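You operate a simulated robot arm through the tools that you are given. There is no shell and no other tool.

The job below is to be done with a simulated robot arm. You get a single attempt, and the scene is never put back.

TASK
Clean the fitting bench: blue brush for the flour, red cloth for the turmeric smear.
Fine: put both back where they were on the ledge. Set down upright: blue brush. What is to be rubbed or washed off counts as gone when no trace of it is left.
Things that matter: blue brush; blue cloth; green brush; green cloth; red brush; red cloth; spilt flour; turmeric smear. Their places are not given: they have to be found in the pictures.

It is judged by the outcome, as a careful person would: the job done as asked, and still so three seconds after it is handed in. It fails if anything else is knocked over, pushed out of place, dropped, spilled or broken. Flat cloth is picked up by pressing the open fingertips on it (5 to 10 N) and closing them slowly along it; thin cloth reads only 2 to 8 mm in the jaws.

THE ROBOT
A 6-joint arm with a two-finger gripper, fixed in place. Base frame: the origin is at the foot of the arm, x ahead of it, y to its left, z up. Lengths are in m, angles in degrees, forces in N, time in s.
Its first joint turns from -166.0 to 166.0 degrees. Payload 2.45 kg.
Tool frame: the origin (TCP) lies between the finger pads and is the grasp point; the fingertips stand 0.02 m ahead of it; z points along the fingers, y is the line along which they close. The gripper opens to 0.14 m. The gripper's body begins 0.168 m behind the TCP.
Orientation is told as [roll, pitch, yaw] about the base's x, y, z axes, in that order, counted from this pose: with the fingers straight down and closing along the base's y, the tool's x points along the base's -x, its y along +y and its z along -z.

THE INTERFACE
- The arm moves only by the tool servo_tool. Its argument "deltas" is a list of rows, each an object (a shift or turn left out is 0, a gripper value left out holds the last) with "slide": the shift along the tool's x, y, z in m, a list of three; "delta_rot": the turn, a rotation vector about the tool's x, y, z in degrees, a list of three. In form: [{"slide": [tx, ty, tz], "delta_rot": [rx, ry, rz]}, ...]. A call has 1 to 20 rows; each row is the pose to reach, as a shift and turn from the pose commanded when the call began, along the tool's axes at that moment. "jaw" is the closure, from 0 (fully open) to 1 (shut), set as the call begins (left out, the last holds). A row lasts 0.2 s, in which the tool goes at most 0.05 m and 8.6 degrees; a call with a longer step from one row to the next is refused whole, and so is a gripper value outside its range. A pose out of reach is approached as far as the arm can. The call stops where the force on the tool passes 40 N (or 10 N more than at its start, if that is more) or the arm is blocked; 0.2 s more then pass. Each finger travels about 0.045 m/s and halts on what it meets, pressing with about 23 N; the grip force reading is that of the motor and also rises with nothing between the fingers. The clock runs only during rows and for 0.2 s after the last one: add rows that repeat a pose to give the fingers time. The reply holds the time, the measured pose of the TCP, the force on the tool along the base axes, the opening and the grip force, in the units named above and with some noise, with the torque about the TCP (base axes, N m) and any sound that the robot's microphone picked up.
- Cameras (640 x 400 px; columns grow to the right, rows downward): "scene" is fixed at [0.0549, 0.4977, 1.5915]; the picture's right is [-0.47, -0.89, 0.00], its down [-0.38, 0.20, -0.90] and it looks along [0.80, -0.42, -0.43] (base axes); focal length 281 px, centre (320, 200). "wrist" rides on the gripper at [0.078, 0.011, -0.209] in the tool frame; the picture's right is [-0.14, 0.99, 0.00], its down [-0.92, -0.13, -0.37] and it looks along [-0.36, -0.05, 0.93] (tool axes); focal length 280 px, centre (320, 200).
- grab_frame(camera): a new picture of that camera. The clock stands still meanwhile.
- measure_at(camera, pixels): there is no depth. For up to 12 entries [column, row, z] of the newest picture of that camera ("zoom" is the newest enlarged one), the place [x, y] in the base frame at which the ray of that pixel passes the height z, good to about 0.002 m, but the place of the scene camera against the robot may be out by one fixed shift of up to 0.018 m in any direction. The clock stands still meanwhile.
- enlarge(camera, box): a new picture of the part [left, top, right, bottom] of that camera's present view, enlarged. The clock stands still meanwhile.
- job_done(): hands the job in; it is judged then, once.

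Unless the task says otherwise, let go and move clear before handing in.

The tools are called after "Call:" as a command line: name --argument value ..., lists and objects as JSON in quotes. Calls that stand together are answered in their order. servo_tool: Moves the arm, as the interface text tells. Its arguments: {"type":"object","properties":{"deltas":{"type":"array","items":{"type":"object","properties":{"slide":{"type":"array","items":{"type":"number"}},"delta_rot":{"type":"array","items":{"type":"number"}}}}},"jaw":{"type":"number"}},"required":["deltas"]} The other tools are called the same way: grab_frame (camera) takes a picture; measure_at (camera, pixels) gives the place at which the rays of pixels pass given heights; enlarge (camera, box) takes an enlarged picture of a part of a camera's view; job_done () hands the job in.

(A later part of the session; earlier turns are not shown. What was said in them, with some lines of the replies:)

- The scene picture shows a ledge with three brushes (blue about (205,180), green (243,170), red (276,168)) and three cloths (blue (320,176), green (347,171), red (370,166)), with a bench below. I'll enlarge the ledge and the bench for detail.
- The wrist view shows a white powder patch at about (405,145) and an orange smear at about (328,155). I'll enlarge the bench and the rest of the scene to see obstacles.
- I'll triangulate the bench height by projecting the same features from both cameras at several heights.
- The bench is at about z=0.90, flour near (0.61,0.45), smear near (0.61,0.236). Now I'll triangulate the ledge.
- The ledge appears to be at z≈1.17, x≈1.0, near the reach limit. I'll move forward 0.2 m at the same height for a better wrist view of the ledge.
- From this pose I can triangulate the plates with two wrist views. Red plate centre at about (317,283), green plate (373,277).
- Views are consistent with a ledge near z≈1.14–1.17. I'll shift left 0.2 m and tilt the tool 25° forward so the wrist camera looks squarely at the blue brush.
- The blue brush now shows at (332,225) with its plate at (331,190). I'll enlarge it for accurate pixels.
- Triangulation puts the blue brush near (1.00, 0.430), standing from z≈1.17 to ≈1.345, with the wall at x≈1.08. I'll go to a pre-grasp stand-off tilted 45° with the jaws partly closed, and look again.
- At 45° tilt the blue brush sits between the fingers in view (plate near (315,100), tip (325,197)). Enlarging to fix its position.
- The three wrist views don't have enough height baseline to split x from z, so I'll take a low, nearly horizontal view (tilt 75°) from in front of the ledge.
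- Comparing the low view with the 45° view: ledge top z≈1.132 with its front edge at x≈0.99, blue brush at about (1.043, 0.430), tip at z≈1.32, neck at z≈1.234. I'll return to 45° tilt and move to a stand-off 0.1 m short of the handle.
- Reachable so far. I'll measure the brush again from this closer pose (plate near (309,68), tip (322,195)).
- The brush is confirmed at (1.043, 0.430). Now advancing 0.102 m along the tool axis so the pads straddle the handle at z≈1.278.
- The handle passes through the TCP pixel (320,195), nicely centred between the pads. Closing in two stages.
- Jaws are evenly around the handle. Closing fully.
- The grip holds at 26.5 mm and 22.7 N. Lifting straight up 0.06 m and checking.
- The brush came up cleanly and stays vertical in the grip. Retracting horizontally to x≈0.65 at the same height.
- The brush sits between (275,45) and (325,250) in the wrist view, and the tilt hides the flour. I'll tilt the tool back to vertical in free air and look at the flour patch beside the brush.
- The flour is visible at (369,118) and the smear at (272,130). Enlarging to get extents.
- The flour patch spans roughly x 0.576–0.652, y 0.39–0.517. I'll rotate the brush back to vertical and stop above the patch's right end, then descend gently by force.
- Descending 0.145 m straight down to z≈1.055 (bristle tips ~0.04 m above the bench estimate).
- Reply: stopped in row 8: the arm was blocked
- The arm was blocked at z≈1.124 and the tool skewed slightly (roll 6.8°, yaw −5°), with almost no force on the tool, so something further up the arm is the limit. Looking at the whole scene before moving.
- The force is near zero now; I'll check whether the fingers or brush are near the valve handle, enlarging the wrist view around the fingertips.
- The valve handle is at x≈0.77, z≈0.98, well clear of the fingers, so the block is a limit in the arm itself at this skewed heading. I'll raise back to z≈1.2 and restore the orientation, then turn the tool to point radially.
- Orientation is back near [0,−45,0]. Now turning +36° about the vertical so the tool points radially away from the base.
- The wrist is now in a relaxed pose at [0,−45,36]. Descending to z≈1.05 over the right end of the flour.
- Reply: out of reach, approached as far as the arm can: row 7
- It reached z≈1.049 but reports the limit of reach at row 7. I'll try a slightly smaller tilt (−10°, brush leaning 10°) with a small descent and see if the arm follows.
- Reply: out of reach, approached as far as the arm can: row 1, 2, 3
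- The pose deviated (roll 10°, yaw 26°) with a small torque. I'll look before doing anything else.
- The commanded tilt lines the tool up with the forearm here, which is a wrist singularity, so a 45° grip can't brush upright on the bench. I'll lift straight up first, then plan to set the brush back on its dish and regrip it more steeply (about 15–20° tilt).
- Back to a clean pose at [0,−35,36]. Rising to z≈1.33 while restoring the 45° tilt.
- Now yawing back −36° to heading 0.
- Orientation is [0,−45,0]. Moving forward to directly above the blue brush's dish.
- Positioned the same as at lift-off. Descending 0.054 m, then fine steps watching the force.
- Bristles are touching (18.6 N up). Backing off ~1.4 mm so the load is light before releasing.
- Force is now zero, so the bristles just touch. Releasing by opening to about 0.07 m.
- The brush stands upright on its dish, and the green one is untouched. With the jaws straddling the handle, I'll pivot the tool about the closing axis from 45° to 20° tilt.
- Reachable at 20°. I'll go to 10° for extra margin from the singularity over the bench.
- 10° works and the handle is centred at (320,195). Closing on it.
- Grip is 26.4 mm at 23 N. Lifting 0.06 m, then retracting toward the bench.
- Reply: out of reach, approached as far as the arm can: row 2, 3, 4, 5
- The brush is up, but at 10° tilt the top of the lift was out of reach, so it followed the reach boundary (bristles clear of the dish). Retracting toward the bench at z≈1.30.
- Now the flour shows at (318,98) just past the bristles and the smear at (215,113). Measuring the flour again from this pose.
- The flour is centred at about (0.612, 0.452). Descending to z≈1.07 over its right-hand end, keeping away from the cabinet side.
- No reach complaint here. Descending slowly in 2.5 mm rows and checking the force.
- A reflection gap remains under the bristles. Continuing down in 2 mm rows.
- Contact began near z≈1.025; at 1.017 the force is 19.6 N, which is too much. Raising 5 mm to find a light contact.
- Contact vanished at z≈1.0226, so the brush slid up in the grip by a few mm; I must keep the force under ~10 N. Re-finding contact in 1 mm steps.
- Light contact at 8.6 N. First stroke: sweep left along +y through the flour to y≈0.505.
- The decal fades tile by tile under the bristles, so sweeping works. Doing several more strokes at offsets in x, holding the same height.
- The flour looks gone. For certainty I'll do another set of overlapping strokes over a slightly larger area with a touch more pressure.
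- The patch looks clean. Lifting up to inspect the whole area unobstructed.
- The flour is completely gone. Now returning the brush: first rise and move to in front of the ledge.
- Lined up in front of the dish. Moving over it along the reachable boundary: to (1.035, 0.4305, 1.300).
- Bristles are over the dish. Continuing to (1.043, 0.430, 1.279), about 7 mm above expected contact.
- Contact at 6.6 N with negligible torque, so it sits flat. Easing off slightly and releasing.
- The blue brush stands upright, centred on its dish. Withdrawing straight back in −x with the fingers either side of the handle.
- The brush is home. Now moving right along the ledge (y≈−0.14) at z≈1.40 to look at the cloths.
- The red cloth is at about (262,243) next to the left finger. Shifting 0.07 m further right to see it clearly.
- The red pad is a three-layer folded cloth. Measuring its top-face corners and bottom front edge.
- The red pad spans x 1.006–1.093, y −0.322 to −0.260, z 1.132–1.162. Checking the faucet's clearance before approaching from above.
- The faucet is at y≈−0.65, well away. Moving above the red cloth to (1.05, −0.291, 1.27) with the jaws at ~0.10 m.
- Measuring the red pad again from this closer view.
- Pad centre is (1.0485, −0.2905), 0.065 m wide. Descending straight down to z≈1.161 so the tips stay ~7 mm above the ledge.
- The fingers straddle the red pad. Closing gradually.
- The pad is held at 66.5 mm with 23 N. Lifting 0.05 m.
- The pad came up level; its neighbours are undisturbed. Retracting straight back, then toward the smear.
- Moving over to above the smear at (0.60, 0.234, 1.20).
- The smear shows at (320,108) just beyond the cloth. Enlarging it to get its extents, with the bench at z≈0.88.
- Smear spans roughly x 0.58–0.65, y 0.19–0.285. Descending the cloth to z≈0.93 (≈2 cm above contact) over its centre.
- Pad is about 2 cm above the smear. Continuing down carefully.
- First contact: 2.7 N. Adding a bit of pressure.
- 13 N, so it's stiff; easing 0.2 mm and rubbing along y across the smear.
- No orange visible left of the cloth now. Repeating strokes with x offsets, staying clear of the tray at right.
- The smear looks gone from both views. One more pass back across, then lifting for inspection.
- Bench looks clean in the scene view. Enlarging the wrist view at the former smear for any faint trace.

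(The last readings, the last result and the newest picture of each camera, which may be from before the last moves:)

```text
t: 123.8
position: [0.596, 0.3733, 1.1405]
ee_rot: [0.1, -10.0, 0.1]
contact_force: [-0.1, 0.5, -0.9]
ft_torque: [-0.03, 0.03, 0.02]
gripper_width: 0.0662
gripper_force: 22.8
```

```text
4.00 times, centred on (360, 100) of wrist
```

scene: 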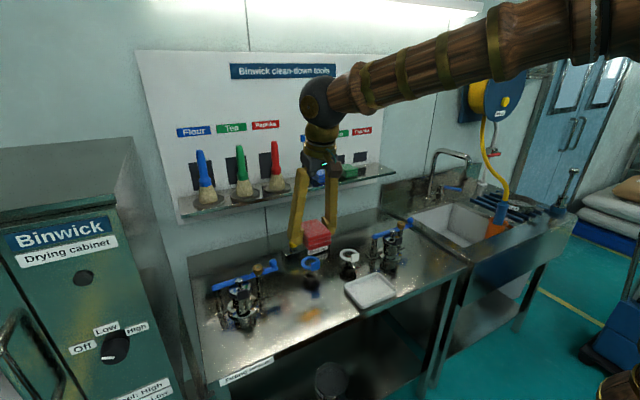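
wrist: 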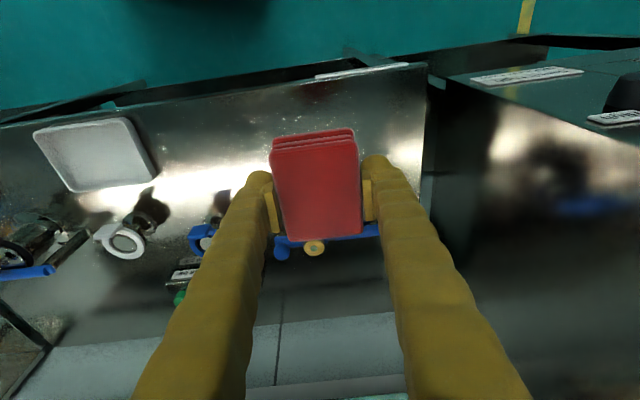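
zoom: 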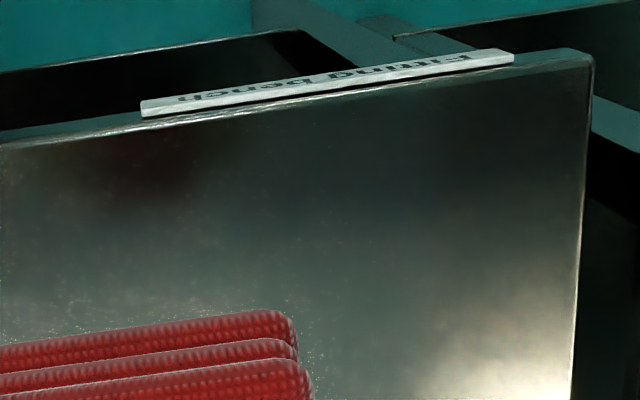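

No trace is visible (the pink/blue blurs are reflections). To be certain, I'll do one more scrub with firm contact over the smear's footprint.

Call:
servo_tool --deltas '[{"slide": [0.001, -0.02, 0.02]}, {"slide": [0.004, -0.045, 0.05]}, {"slide": [0.008, -0.065, 0.085]}, {"slide": [0.012, -0.0833, 0.12]}, {"slide": [0.016, -0.0833, 0.155]}, {"slide": [0.019, -0.0833, 0.185]}, {"slide": [0.0215, -0.0833, 0.21]}, {"slide": [0.0225, -0.0833, 0.222]}, {"slide": [0.023, -0.0833, 0.228]}, {"slide": [0.023, -0.0833, 0.228]}]'

```text
t: 126.0
position: [0.6143, 0.2911, 0.9112]
ee_rot: [0.1, -10.1, 0.2]
contact_force: [0.1, 0.2, -0.6]
ft_torque: [0.0, 0.01, 0.0]
gripper_width: 0.0662
gripper_force: 22.7
```

Call:
servo_tool --deltas '[{"slide": [0.0002, 0, 0.001]}, {"slide": [0.0004, 0, 0.002]}, {"slide": [0.0005, 0, 0.003]}, {"slide": [0.0006, 0, 0.0035]}]'

```text
t: 127.0
position: [0.6127, 0.2929, 0.9082]
ee_rot: [0.2, -10.1, 0.1]
contact_force: [0.5, -0.5, -1.1]
ft_torque: [0.0, -0.03, -0.02]
gripper_width: 0.0663
gripper_force: 22.8
```

Call:
servo_tool --deltas '[{"slide": [0.0001, 0, 0.0007]}, {"slide": [0.0001, 0, 0.0007]}]'

```text
t: 127.6
position: [0.6141, 0.2913, 0.9068]
ee_rot: [0.2, -10.1, 0.1]
contact_force: [0.5, -0.9, 0.2]
ft_torque: [-0.01, -0.01, 0.04]
gripper_width: 0.0663
gripper_force: 23.1
```

Call:
servo_tool --deltas '[{"slide": [0.0001, 0, 0.0005]}, {"slide": [0.0001, 0, 0.0005]}]'

```text
t: 128.2
position: [0.6138, 0.2907, 0.9076]
ee_rot: [0.2, -10.1, 0.1]
contact_force: [-4.4, 0.0, 13.2]
ft_torque: [0.03, 0.14, -0.03]
gripper_width: 0.0663
gripper_force: 22.9
```

Contact at 13 N again. Scrubbing back and forth across the footprint.

Call:
servo_tool --deltas '[{"slide": [0, -0.022, 0]}, {"slide": [0, -0.045, 0]}, {"slide": [0, -0.068, 0]}, {"slide": [0, -0.09, 0]}, {"slide": [0, -0.112, 0]}, {"slide": [0.012, -0.112, -0.0021]}, {"slide": [0.012, -0.09, -0.0021]}, {"slide": [0.012, -0.068, -0.0021]}, {"slide": [0.012, -0.045, -0.0021]}, {"slide": [0.012, -0.022, -0.0021]}, {"slide": [0.012, 0, -0.0021]}, {"slide": [-0.012, 0, 0.0021]}, {"slide": [-0.012, -0.022, 0.0021]}, {"slide": [-0.012, -0.045, 0.0021]}, {"slide": [-0.012, -0.068, 0.0021]}, {"slide": [-0.012, -0.09, 0.0021]}, {"slide": [-0.012, -0.11, 0.0021]}, {"slide": [0, -0.08, 0]}, {"slide": [0, -0.05, 0]}]'

```text
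t: 132.2
position: [0.6106, 0.2404, 0.9073]
ee_rot: [0.2, -10.0, 0.1]
contact_force: [1.0, -10.8, 23.0]
ft_torque: [-0.11, 0.36, 0.2]
gripper_width: 0.0665
gripper_force: 22.7
```

Done. Lifting straight up to z≈1.2 and inspecting.

Call:
servo_tool --deltas '[{"slide": [-0.001, 0, -0.006]}, {"slide": [-0.005, 0, -0.03]}, {"slide": [-0.011, 0, -0.065]}, {"slide": [-0.018, 0, -0.105]}, {"slide": [-0.025, 0, -0.145]}, {"slide": [-0.033, 0, -0.185]}, {"slide": [-0.04, 0, -0.225]}, {"slide": [-0.047, 0, -0.265]}, {"slide": [-0.051, 0, -0.289]}, {"slide": [-0.051, 0, -0.289]}]'

Call:
grab_frame --camera "wrist"

Call:
enlarge --camera "wrist" --box '[240, 60, 400, 160]'

Call:
enlarge --camera "scene" --box '[200, 250, 400, 375]'

```text
t: 134.4
position: [0.6145, 0.2406, 1.2006]
ee_rot: [0.1, -9.9, 0.1]
contact_force: [-0.2, -0.4, -0.6]
ft_torque: [0.01, -0.02, -0.01]
gripper_width: 0.0664
gripper_force: 22.8
```

```text
taken
```

wrist: 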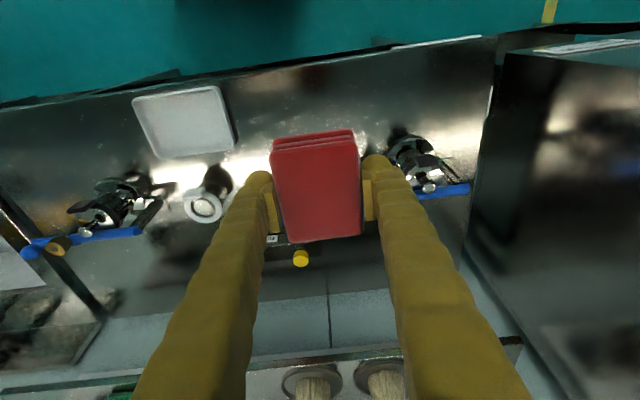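

```text
4.00 times, centred on (320, 110) of wrist
```

zoom: 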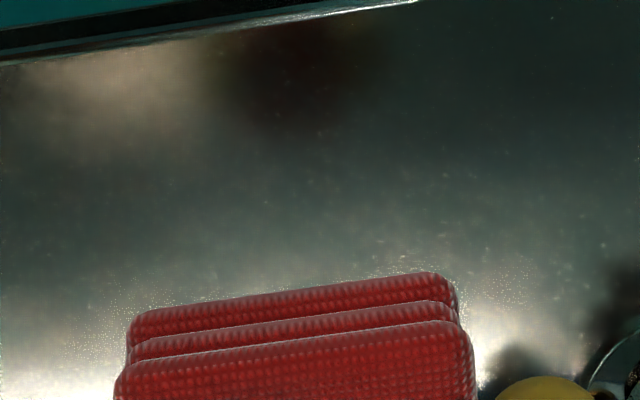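

```text
3.20 times, centred on (300, 312) of scene
```

zoom: 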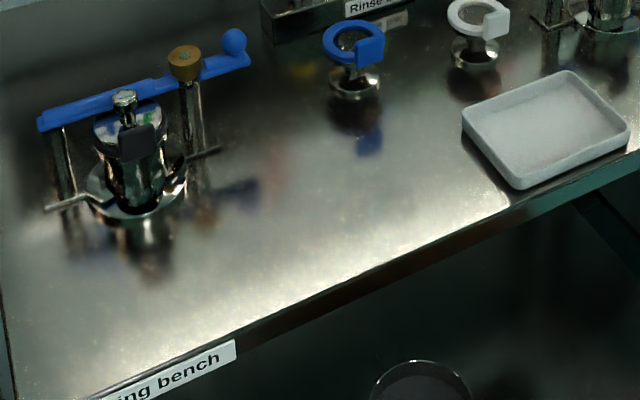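

Everything is clean. Returning the red cloth: first leg back to (0.80, −0.15, 1.25).

Call:
servo_tool --deltas '[{"slide": [-0.006, -0.013, -0.003]}, {"slide": [-0.02, -0.04, -0.008]}, {"slide": [-0.036, -0.073, -0.014]}, {"slide": [-0.052, -0.106, -0.017]}, {"slide": [-0.068, -0.139, -0.017]}, {"slide": [-0.084, -0.172, -0.017]}, {"slide": [-0.1, -0.205, -0.017]}, {"slide": [-0.116, -0.238, -0.017]}, {"slide": [-0.132, -0.271, -0.017]}, {"slide": [-0.148, -0.304, -0.017]}, {"slide": [-0.164, -0.337, -0.017]}, {"slide": [-0.18, -0.367, -0.017]}, {"slide": [-0.19, -0.386, -0.017]}, {"slide": [-0.1914, -0.3906, -0.017]}, {"slide": [-0.1914, -0.3906, -0.017]}]'

```text
t: 137.6
position: [0.7989, -0.1511, 1.2504]
ee_rot: [0.1, -10.1, 0.0]
contact_force: [-0.1, 0.6, 0.0]
ft_torque: [-0.02, -0.02, 0.01]
gripper_width: 0.0665
gripper_force: 23.4
```

Second leg: to over the cloth's spot at z≈1.212, lining up in y before crossing the ledge edge.

Call:
servo_tool --deltas '[{"slide": [-0.015, -0.018, 0.004]}, {"slide": [-0.04, -0.045, 0.011]}, {"slide": [-0.07, -0.077, 0.018]}, {"slide": [-0.1, -0.11, 0.026]}, {"slide": [-0.12, -0.133, 0.031]}, {"slide": [-0.1273, -0.1387, 0.0325]}, {"slide": [-0.15, -0.1387, 0.042]}, {"slide": [-0.175, -0.1387, 0.053]}, {"slide": [-0.2, -0.1387, 0.064]}, {"slide": [-0.222, -0.1387, 0.0735]}, {"slide": [-0.235, -0.1387, 0.079]}, {"slide": [-0.2395, -0.1387, 0.0812]}, {"slide": [-0.2395, -0.1387, 0.0812]}]'

Call:
grab_frame --camera "wrist"

Call:
enlarge --camera "scene" --box '[300, 110, 420, 200]'

```text
t: 140.4
position: [1.0495, -0.2885, 1.211]
ee_rot: [0.2, -10.1, 0.1]
contact_force: [0.4, -0.8, -0.2]
ft_torque: [-0.01, -0.02, 0.02]
gripper_width: 0.0662
gripper_force: 23.0
```

```text
taken
```

wrist: 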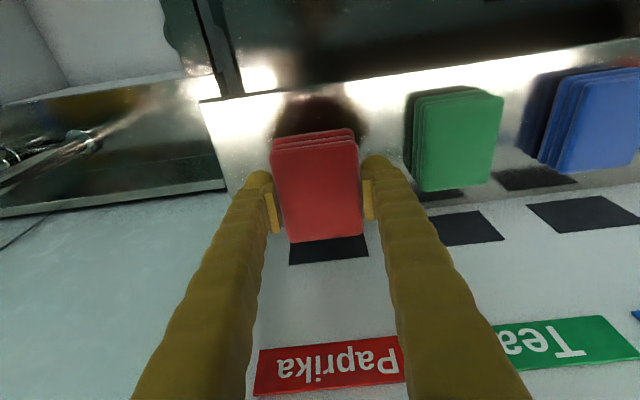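

```text
4.44 times, centred on (360, 155) of scene
```

zoom: 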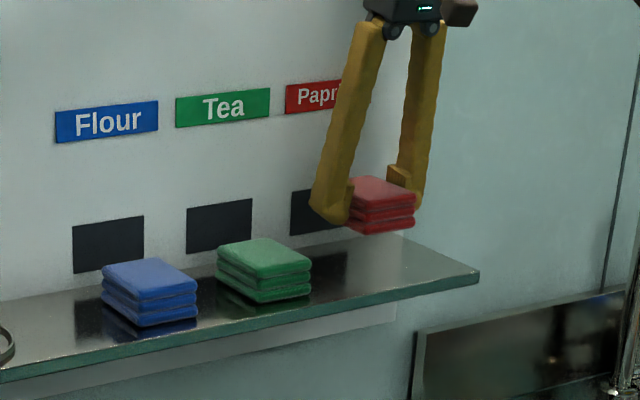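

Matches the lift-off view closely. Descending to a few mm above the ledge, then fine steps.

Call:
servo_tool --deltas '[{"slide": [0.002, -0.0004, 0.012]}, {"slide": [0.004, -0.0008, 0.024]}, {"slide": [0.006, -0.0012, 0.035]}, {"slide": [0.0076, -0.0012, 0.0433]}, {"slide": [0.0076, -0.0012, 0.0433]}]'

```text
t: 141.6
position: [1.0503, -0.2895, 1.1673]
ee_rot: [0.2, -10.1, 0.2]
contact_force: [1.1, 0.1, -0.8]
ft_torque: [0.03, -0.02, -0.02]
gripper_width: 0.0663
gripper_force: 23.2
```

Call:
servo_tool --deltas '[{"slide": [0.0006, 0, 0.0012]}, {"slide": [0.0012, 0, 0.0025]}, {"slide": [0.0017, 0, 0.0037]}, {"slide": [0.0017, 0, 0.0037]}]'

```text
t: 142.6
position: [1.0486, -0.2902, 1.1631]
ee_rot: [0.2, -10.1, 0.1]
contact_force: [-0.9, -0.5, -1.3]
ft_torque: [0.02, -0.01, 0.02]
gripper_width: 0.0664
gripper_force: 22.8
```

Call:
servo_tool --deltas '[{"slide": [0.0001, 0, 0.0008]}, {"slide": [0.0003, 0, 0.0015]}, {"slide": [0.0003, 0, 0.0015]}]'

```text
t: 143.4
position: [1.0482, -0.289, 1.1621]
ee_rot: [0.0, -10.2, 0.0]
contact_force: [2.8, 0.4, 11.6]
ft_torque: [0.17, 0.26, 0.0]
gripper_width: 0.0665
gripper_force: 23.6
```

Contact with the ledge (11.6 N). Easing off slightly, then opening.

Call:
servo_tool --deltas '[{"slide": [0, 0, -0.0003]}, {"slide": [0, 0, -0.0003]}]'

Call:
servo_tool --deltas '[{"slide": [0, 0, 0]}, {"slide": [0, 0, 0]}, {"slide": [0, 0, 0]}, {"slide": [0, 0, 0]}]' --jaw 0.3

Call:
grab_frame --camera "wrist"

Call:
enlarge --camera "scene" --box '[300, 110, 420, 200]'

```text
t: 144.0
position: [1.048, -0.2902, 1.1622]
ee_rot: [0.0, -10.1, 0.0]
contact_force: [3.0, 0.9, 14.5]
ft_torque: [0.07, 0.28, 0.02]
gripper_width: 0.0662
gripper_force: 23.3
```

```text
t: 145.0
position: [1.0487, -0.2889, 1.1611]
ee_rot: [0.2, -10.1, 0.1]
contact_force: [0.6, 0.0, 1.1]
ft_torque: [0.0, -0.04, -0.03]
gripper_width: 0.0981
gripper_force: 0.0
```

```text
taken
```

wrist: 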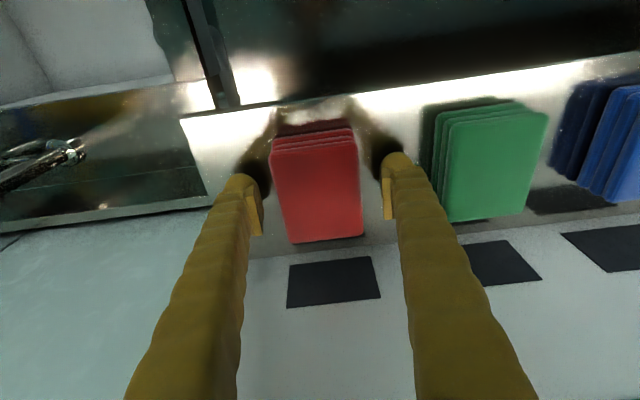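

```text
4.44 times, centred on (360, 155) of scene
```

zoom: 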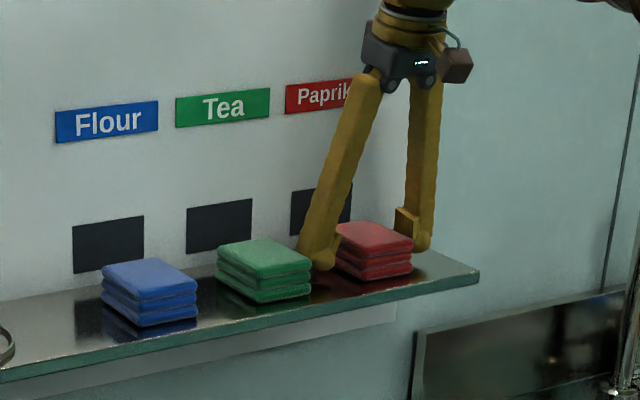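

The red cloth is back in the same place as before. Rising straight up, then backing away.

Call:
servo_tool --deltas '[{"slide": [-0.0026, 0, -0.015]}, {"slide": [-0.006, 0, -0.035]}, {"slide": [-0.012, 0, -0.065]}, {"slide": [-0.017, 0, -0.095]}, {"slide": [-0.0208, 0, -0.1182]}, {"slide": [0.01, 0, -0.13]}, {"slide": [0.05, 0, -0.145]}, {"slide": [0.09, 0, -0.16]}, {"slide": [0.13, 0, -0.18]}, {"slide": [0.17, 0, -0.2]}, {"slide": [0.21, 0, -0.22]}, {"slide": [0.24, 0, -0.235]}, {"slide": [0.26, 0, -0.245]}, {"slide": [0.26, 0, -0.245]}]'

Call:
grab_frame --camera "wrist"

Call:
grab_frame --camera "scene"

Call:
enlarge --camera "scene" --box '[160, 110, 400, 260]'

```text
t: 148.0
position: [0.7487, -0.2897, 1.3578]
ee_rot: [0.2, -10.1, 0.1]
contact_force: [-0.1, 0.6, -0.2]
ft_torque: [-0.02, 0.0, 0.0]
gripper_width: 0.0982
gripper_force: 0.1
```

```text
taken
```

wrist: 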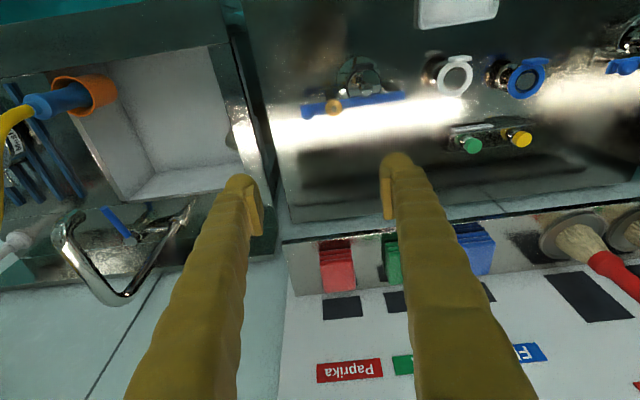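

```text
taken
```

scene: 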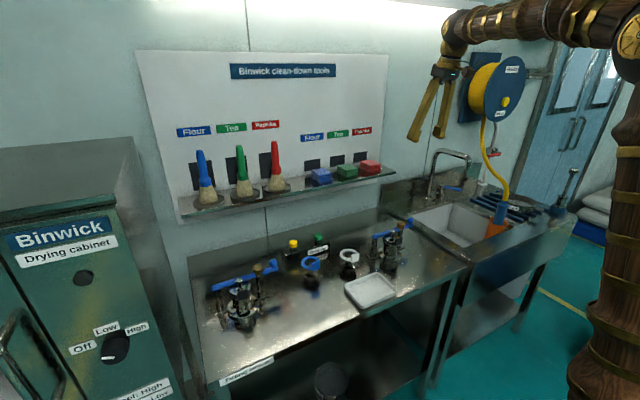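

```text
2.67 times, centred on (280, 185) of scene
```

zoom: 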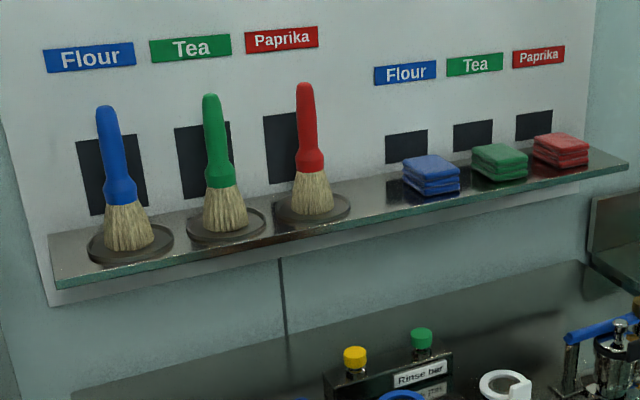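

The ledge matches the starting picture: blue brush at (130,243) upright on its dish, red cloth at (561,150). A last close look at the bench for traces.

Call:
enlarge --camera "scene" --box '[180, 220, 420, 370]'

Call:
enlarge --camera "scene" --box '[190, 290, 350, 390]'

```text
2.67 times, centred on (300, 295) of scene
```

zoom: 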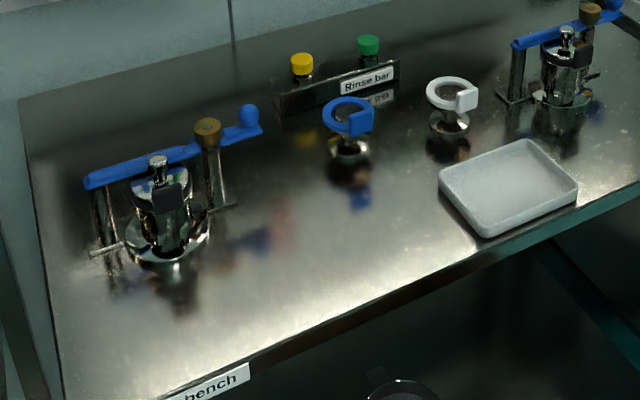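

```text
4.00 times, centred on (270, 340) of scene
```

zoom: 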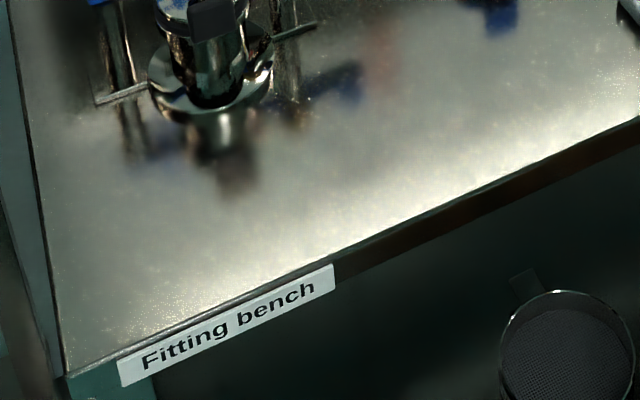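

The bench shows no flour or turmeric, the valves, bottles and tray haven't moved, and both tools are back in place with the arm clear. Handing the job in.

Call:
job_done

```text
The job is handed in.
```

The bench is clean: I swept up the flour with the blue brush and rubbed off the turmeric smear with the red cloth. In the last close-up pictures I could see no trace of either.

Both are back where they were on the ledge. The blue brush stands upright on its dish, and the red cloth lies where it was next to the green one. In the final pictures the other brushes, the other cloths and everything on the bench were where they started.

My first grip on the brush was too tilted for the arm to reach the bench, and the arm stopped partway down. I set the brush back on its dish and gripped it again more steeply. It also slid up a few millimetres in the jaws when I first pressed it on the bench, and I allowed for that when I put it back.
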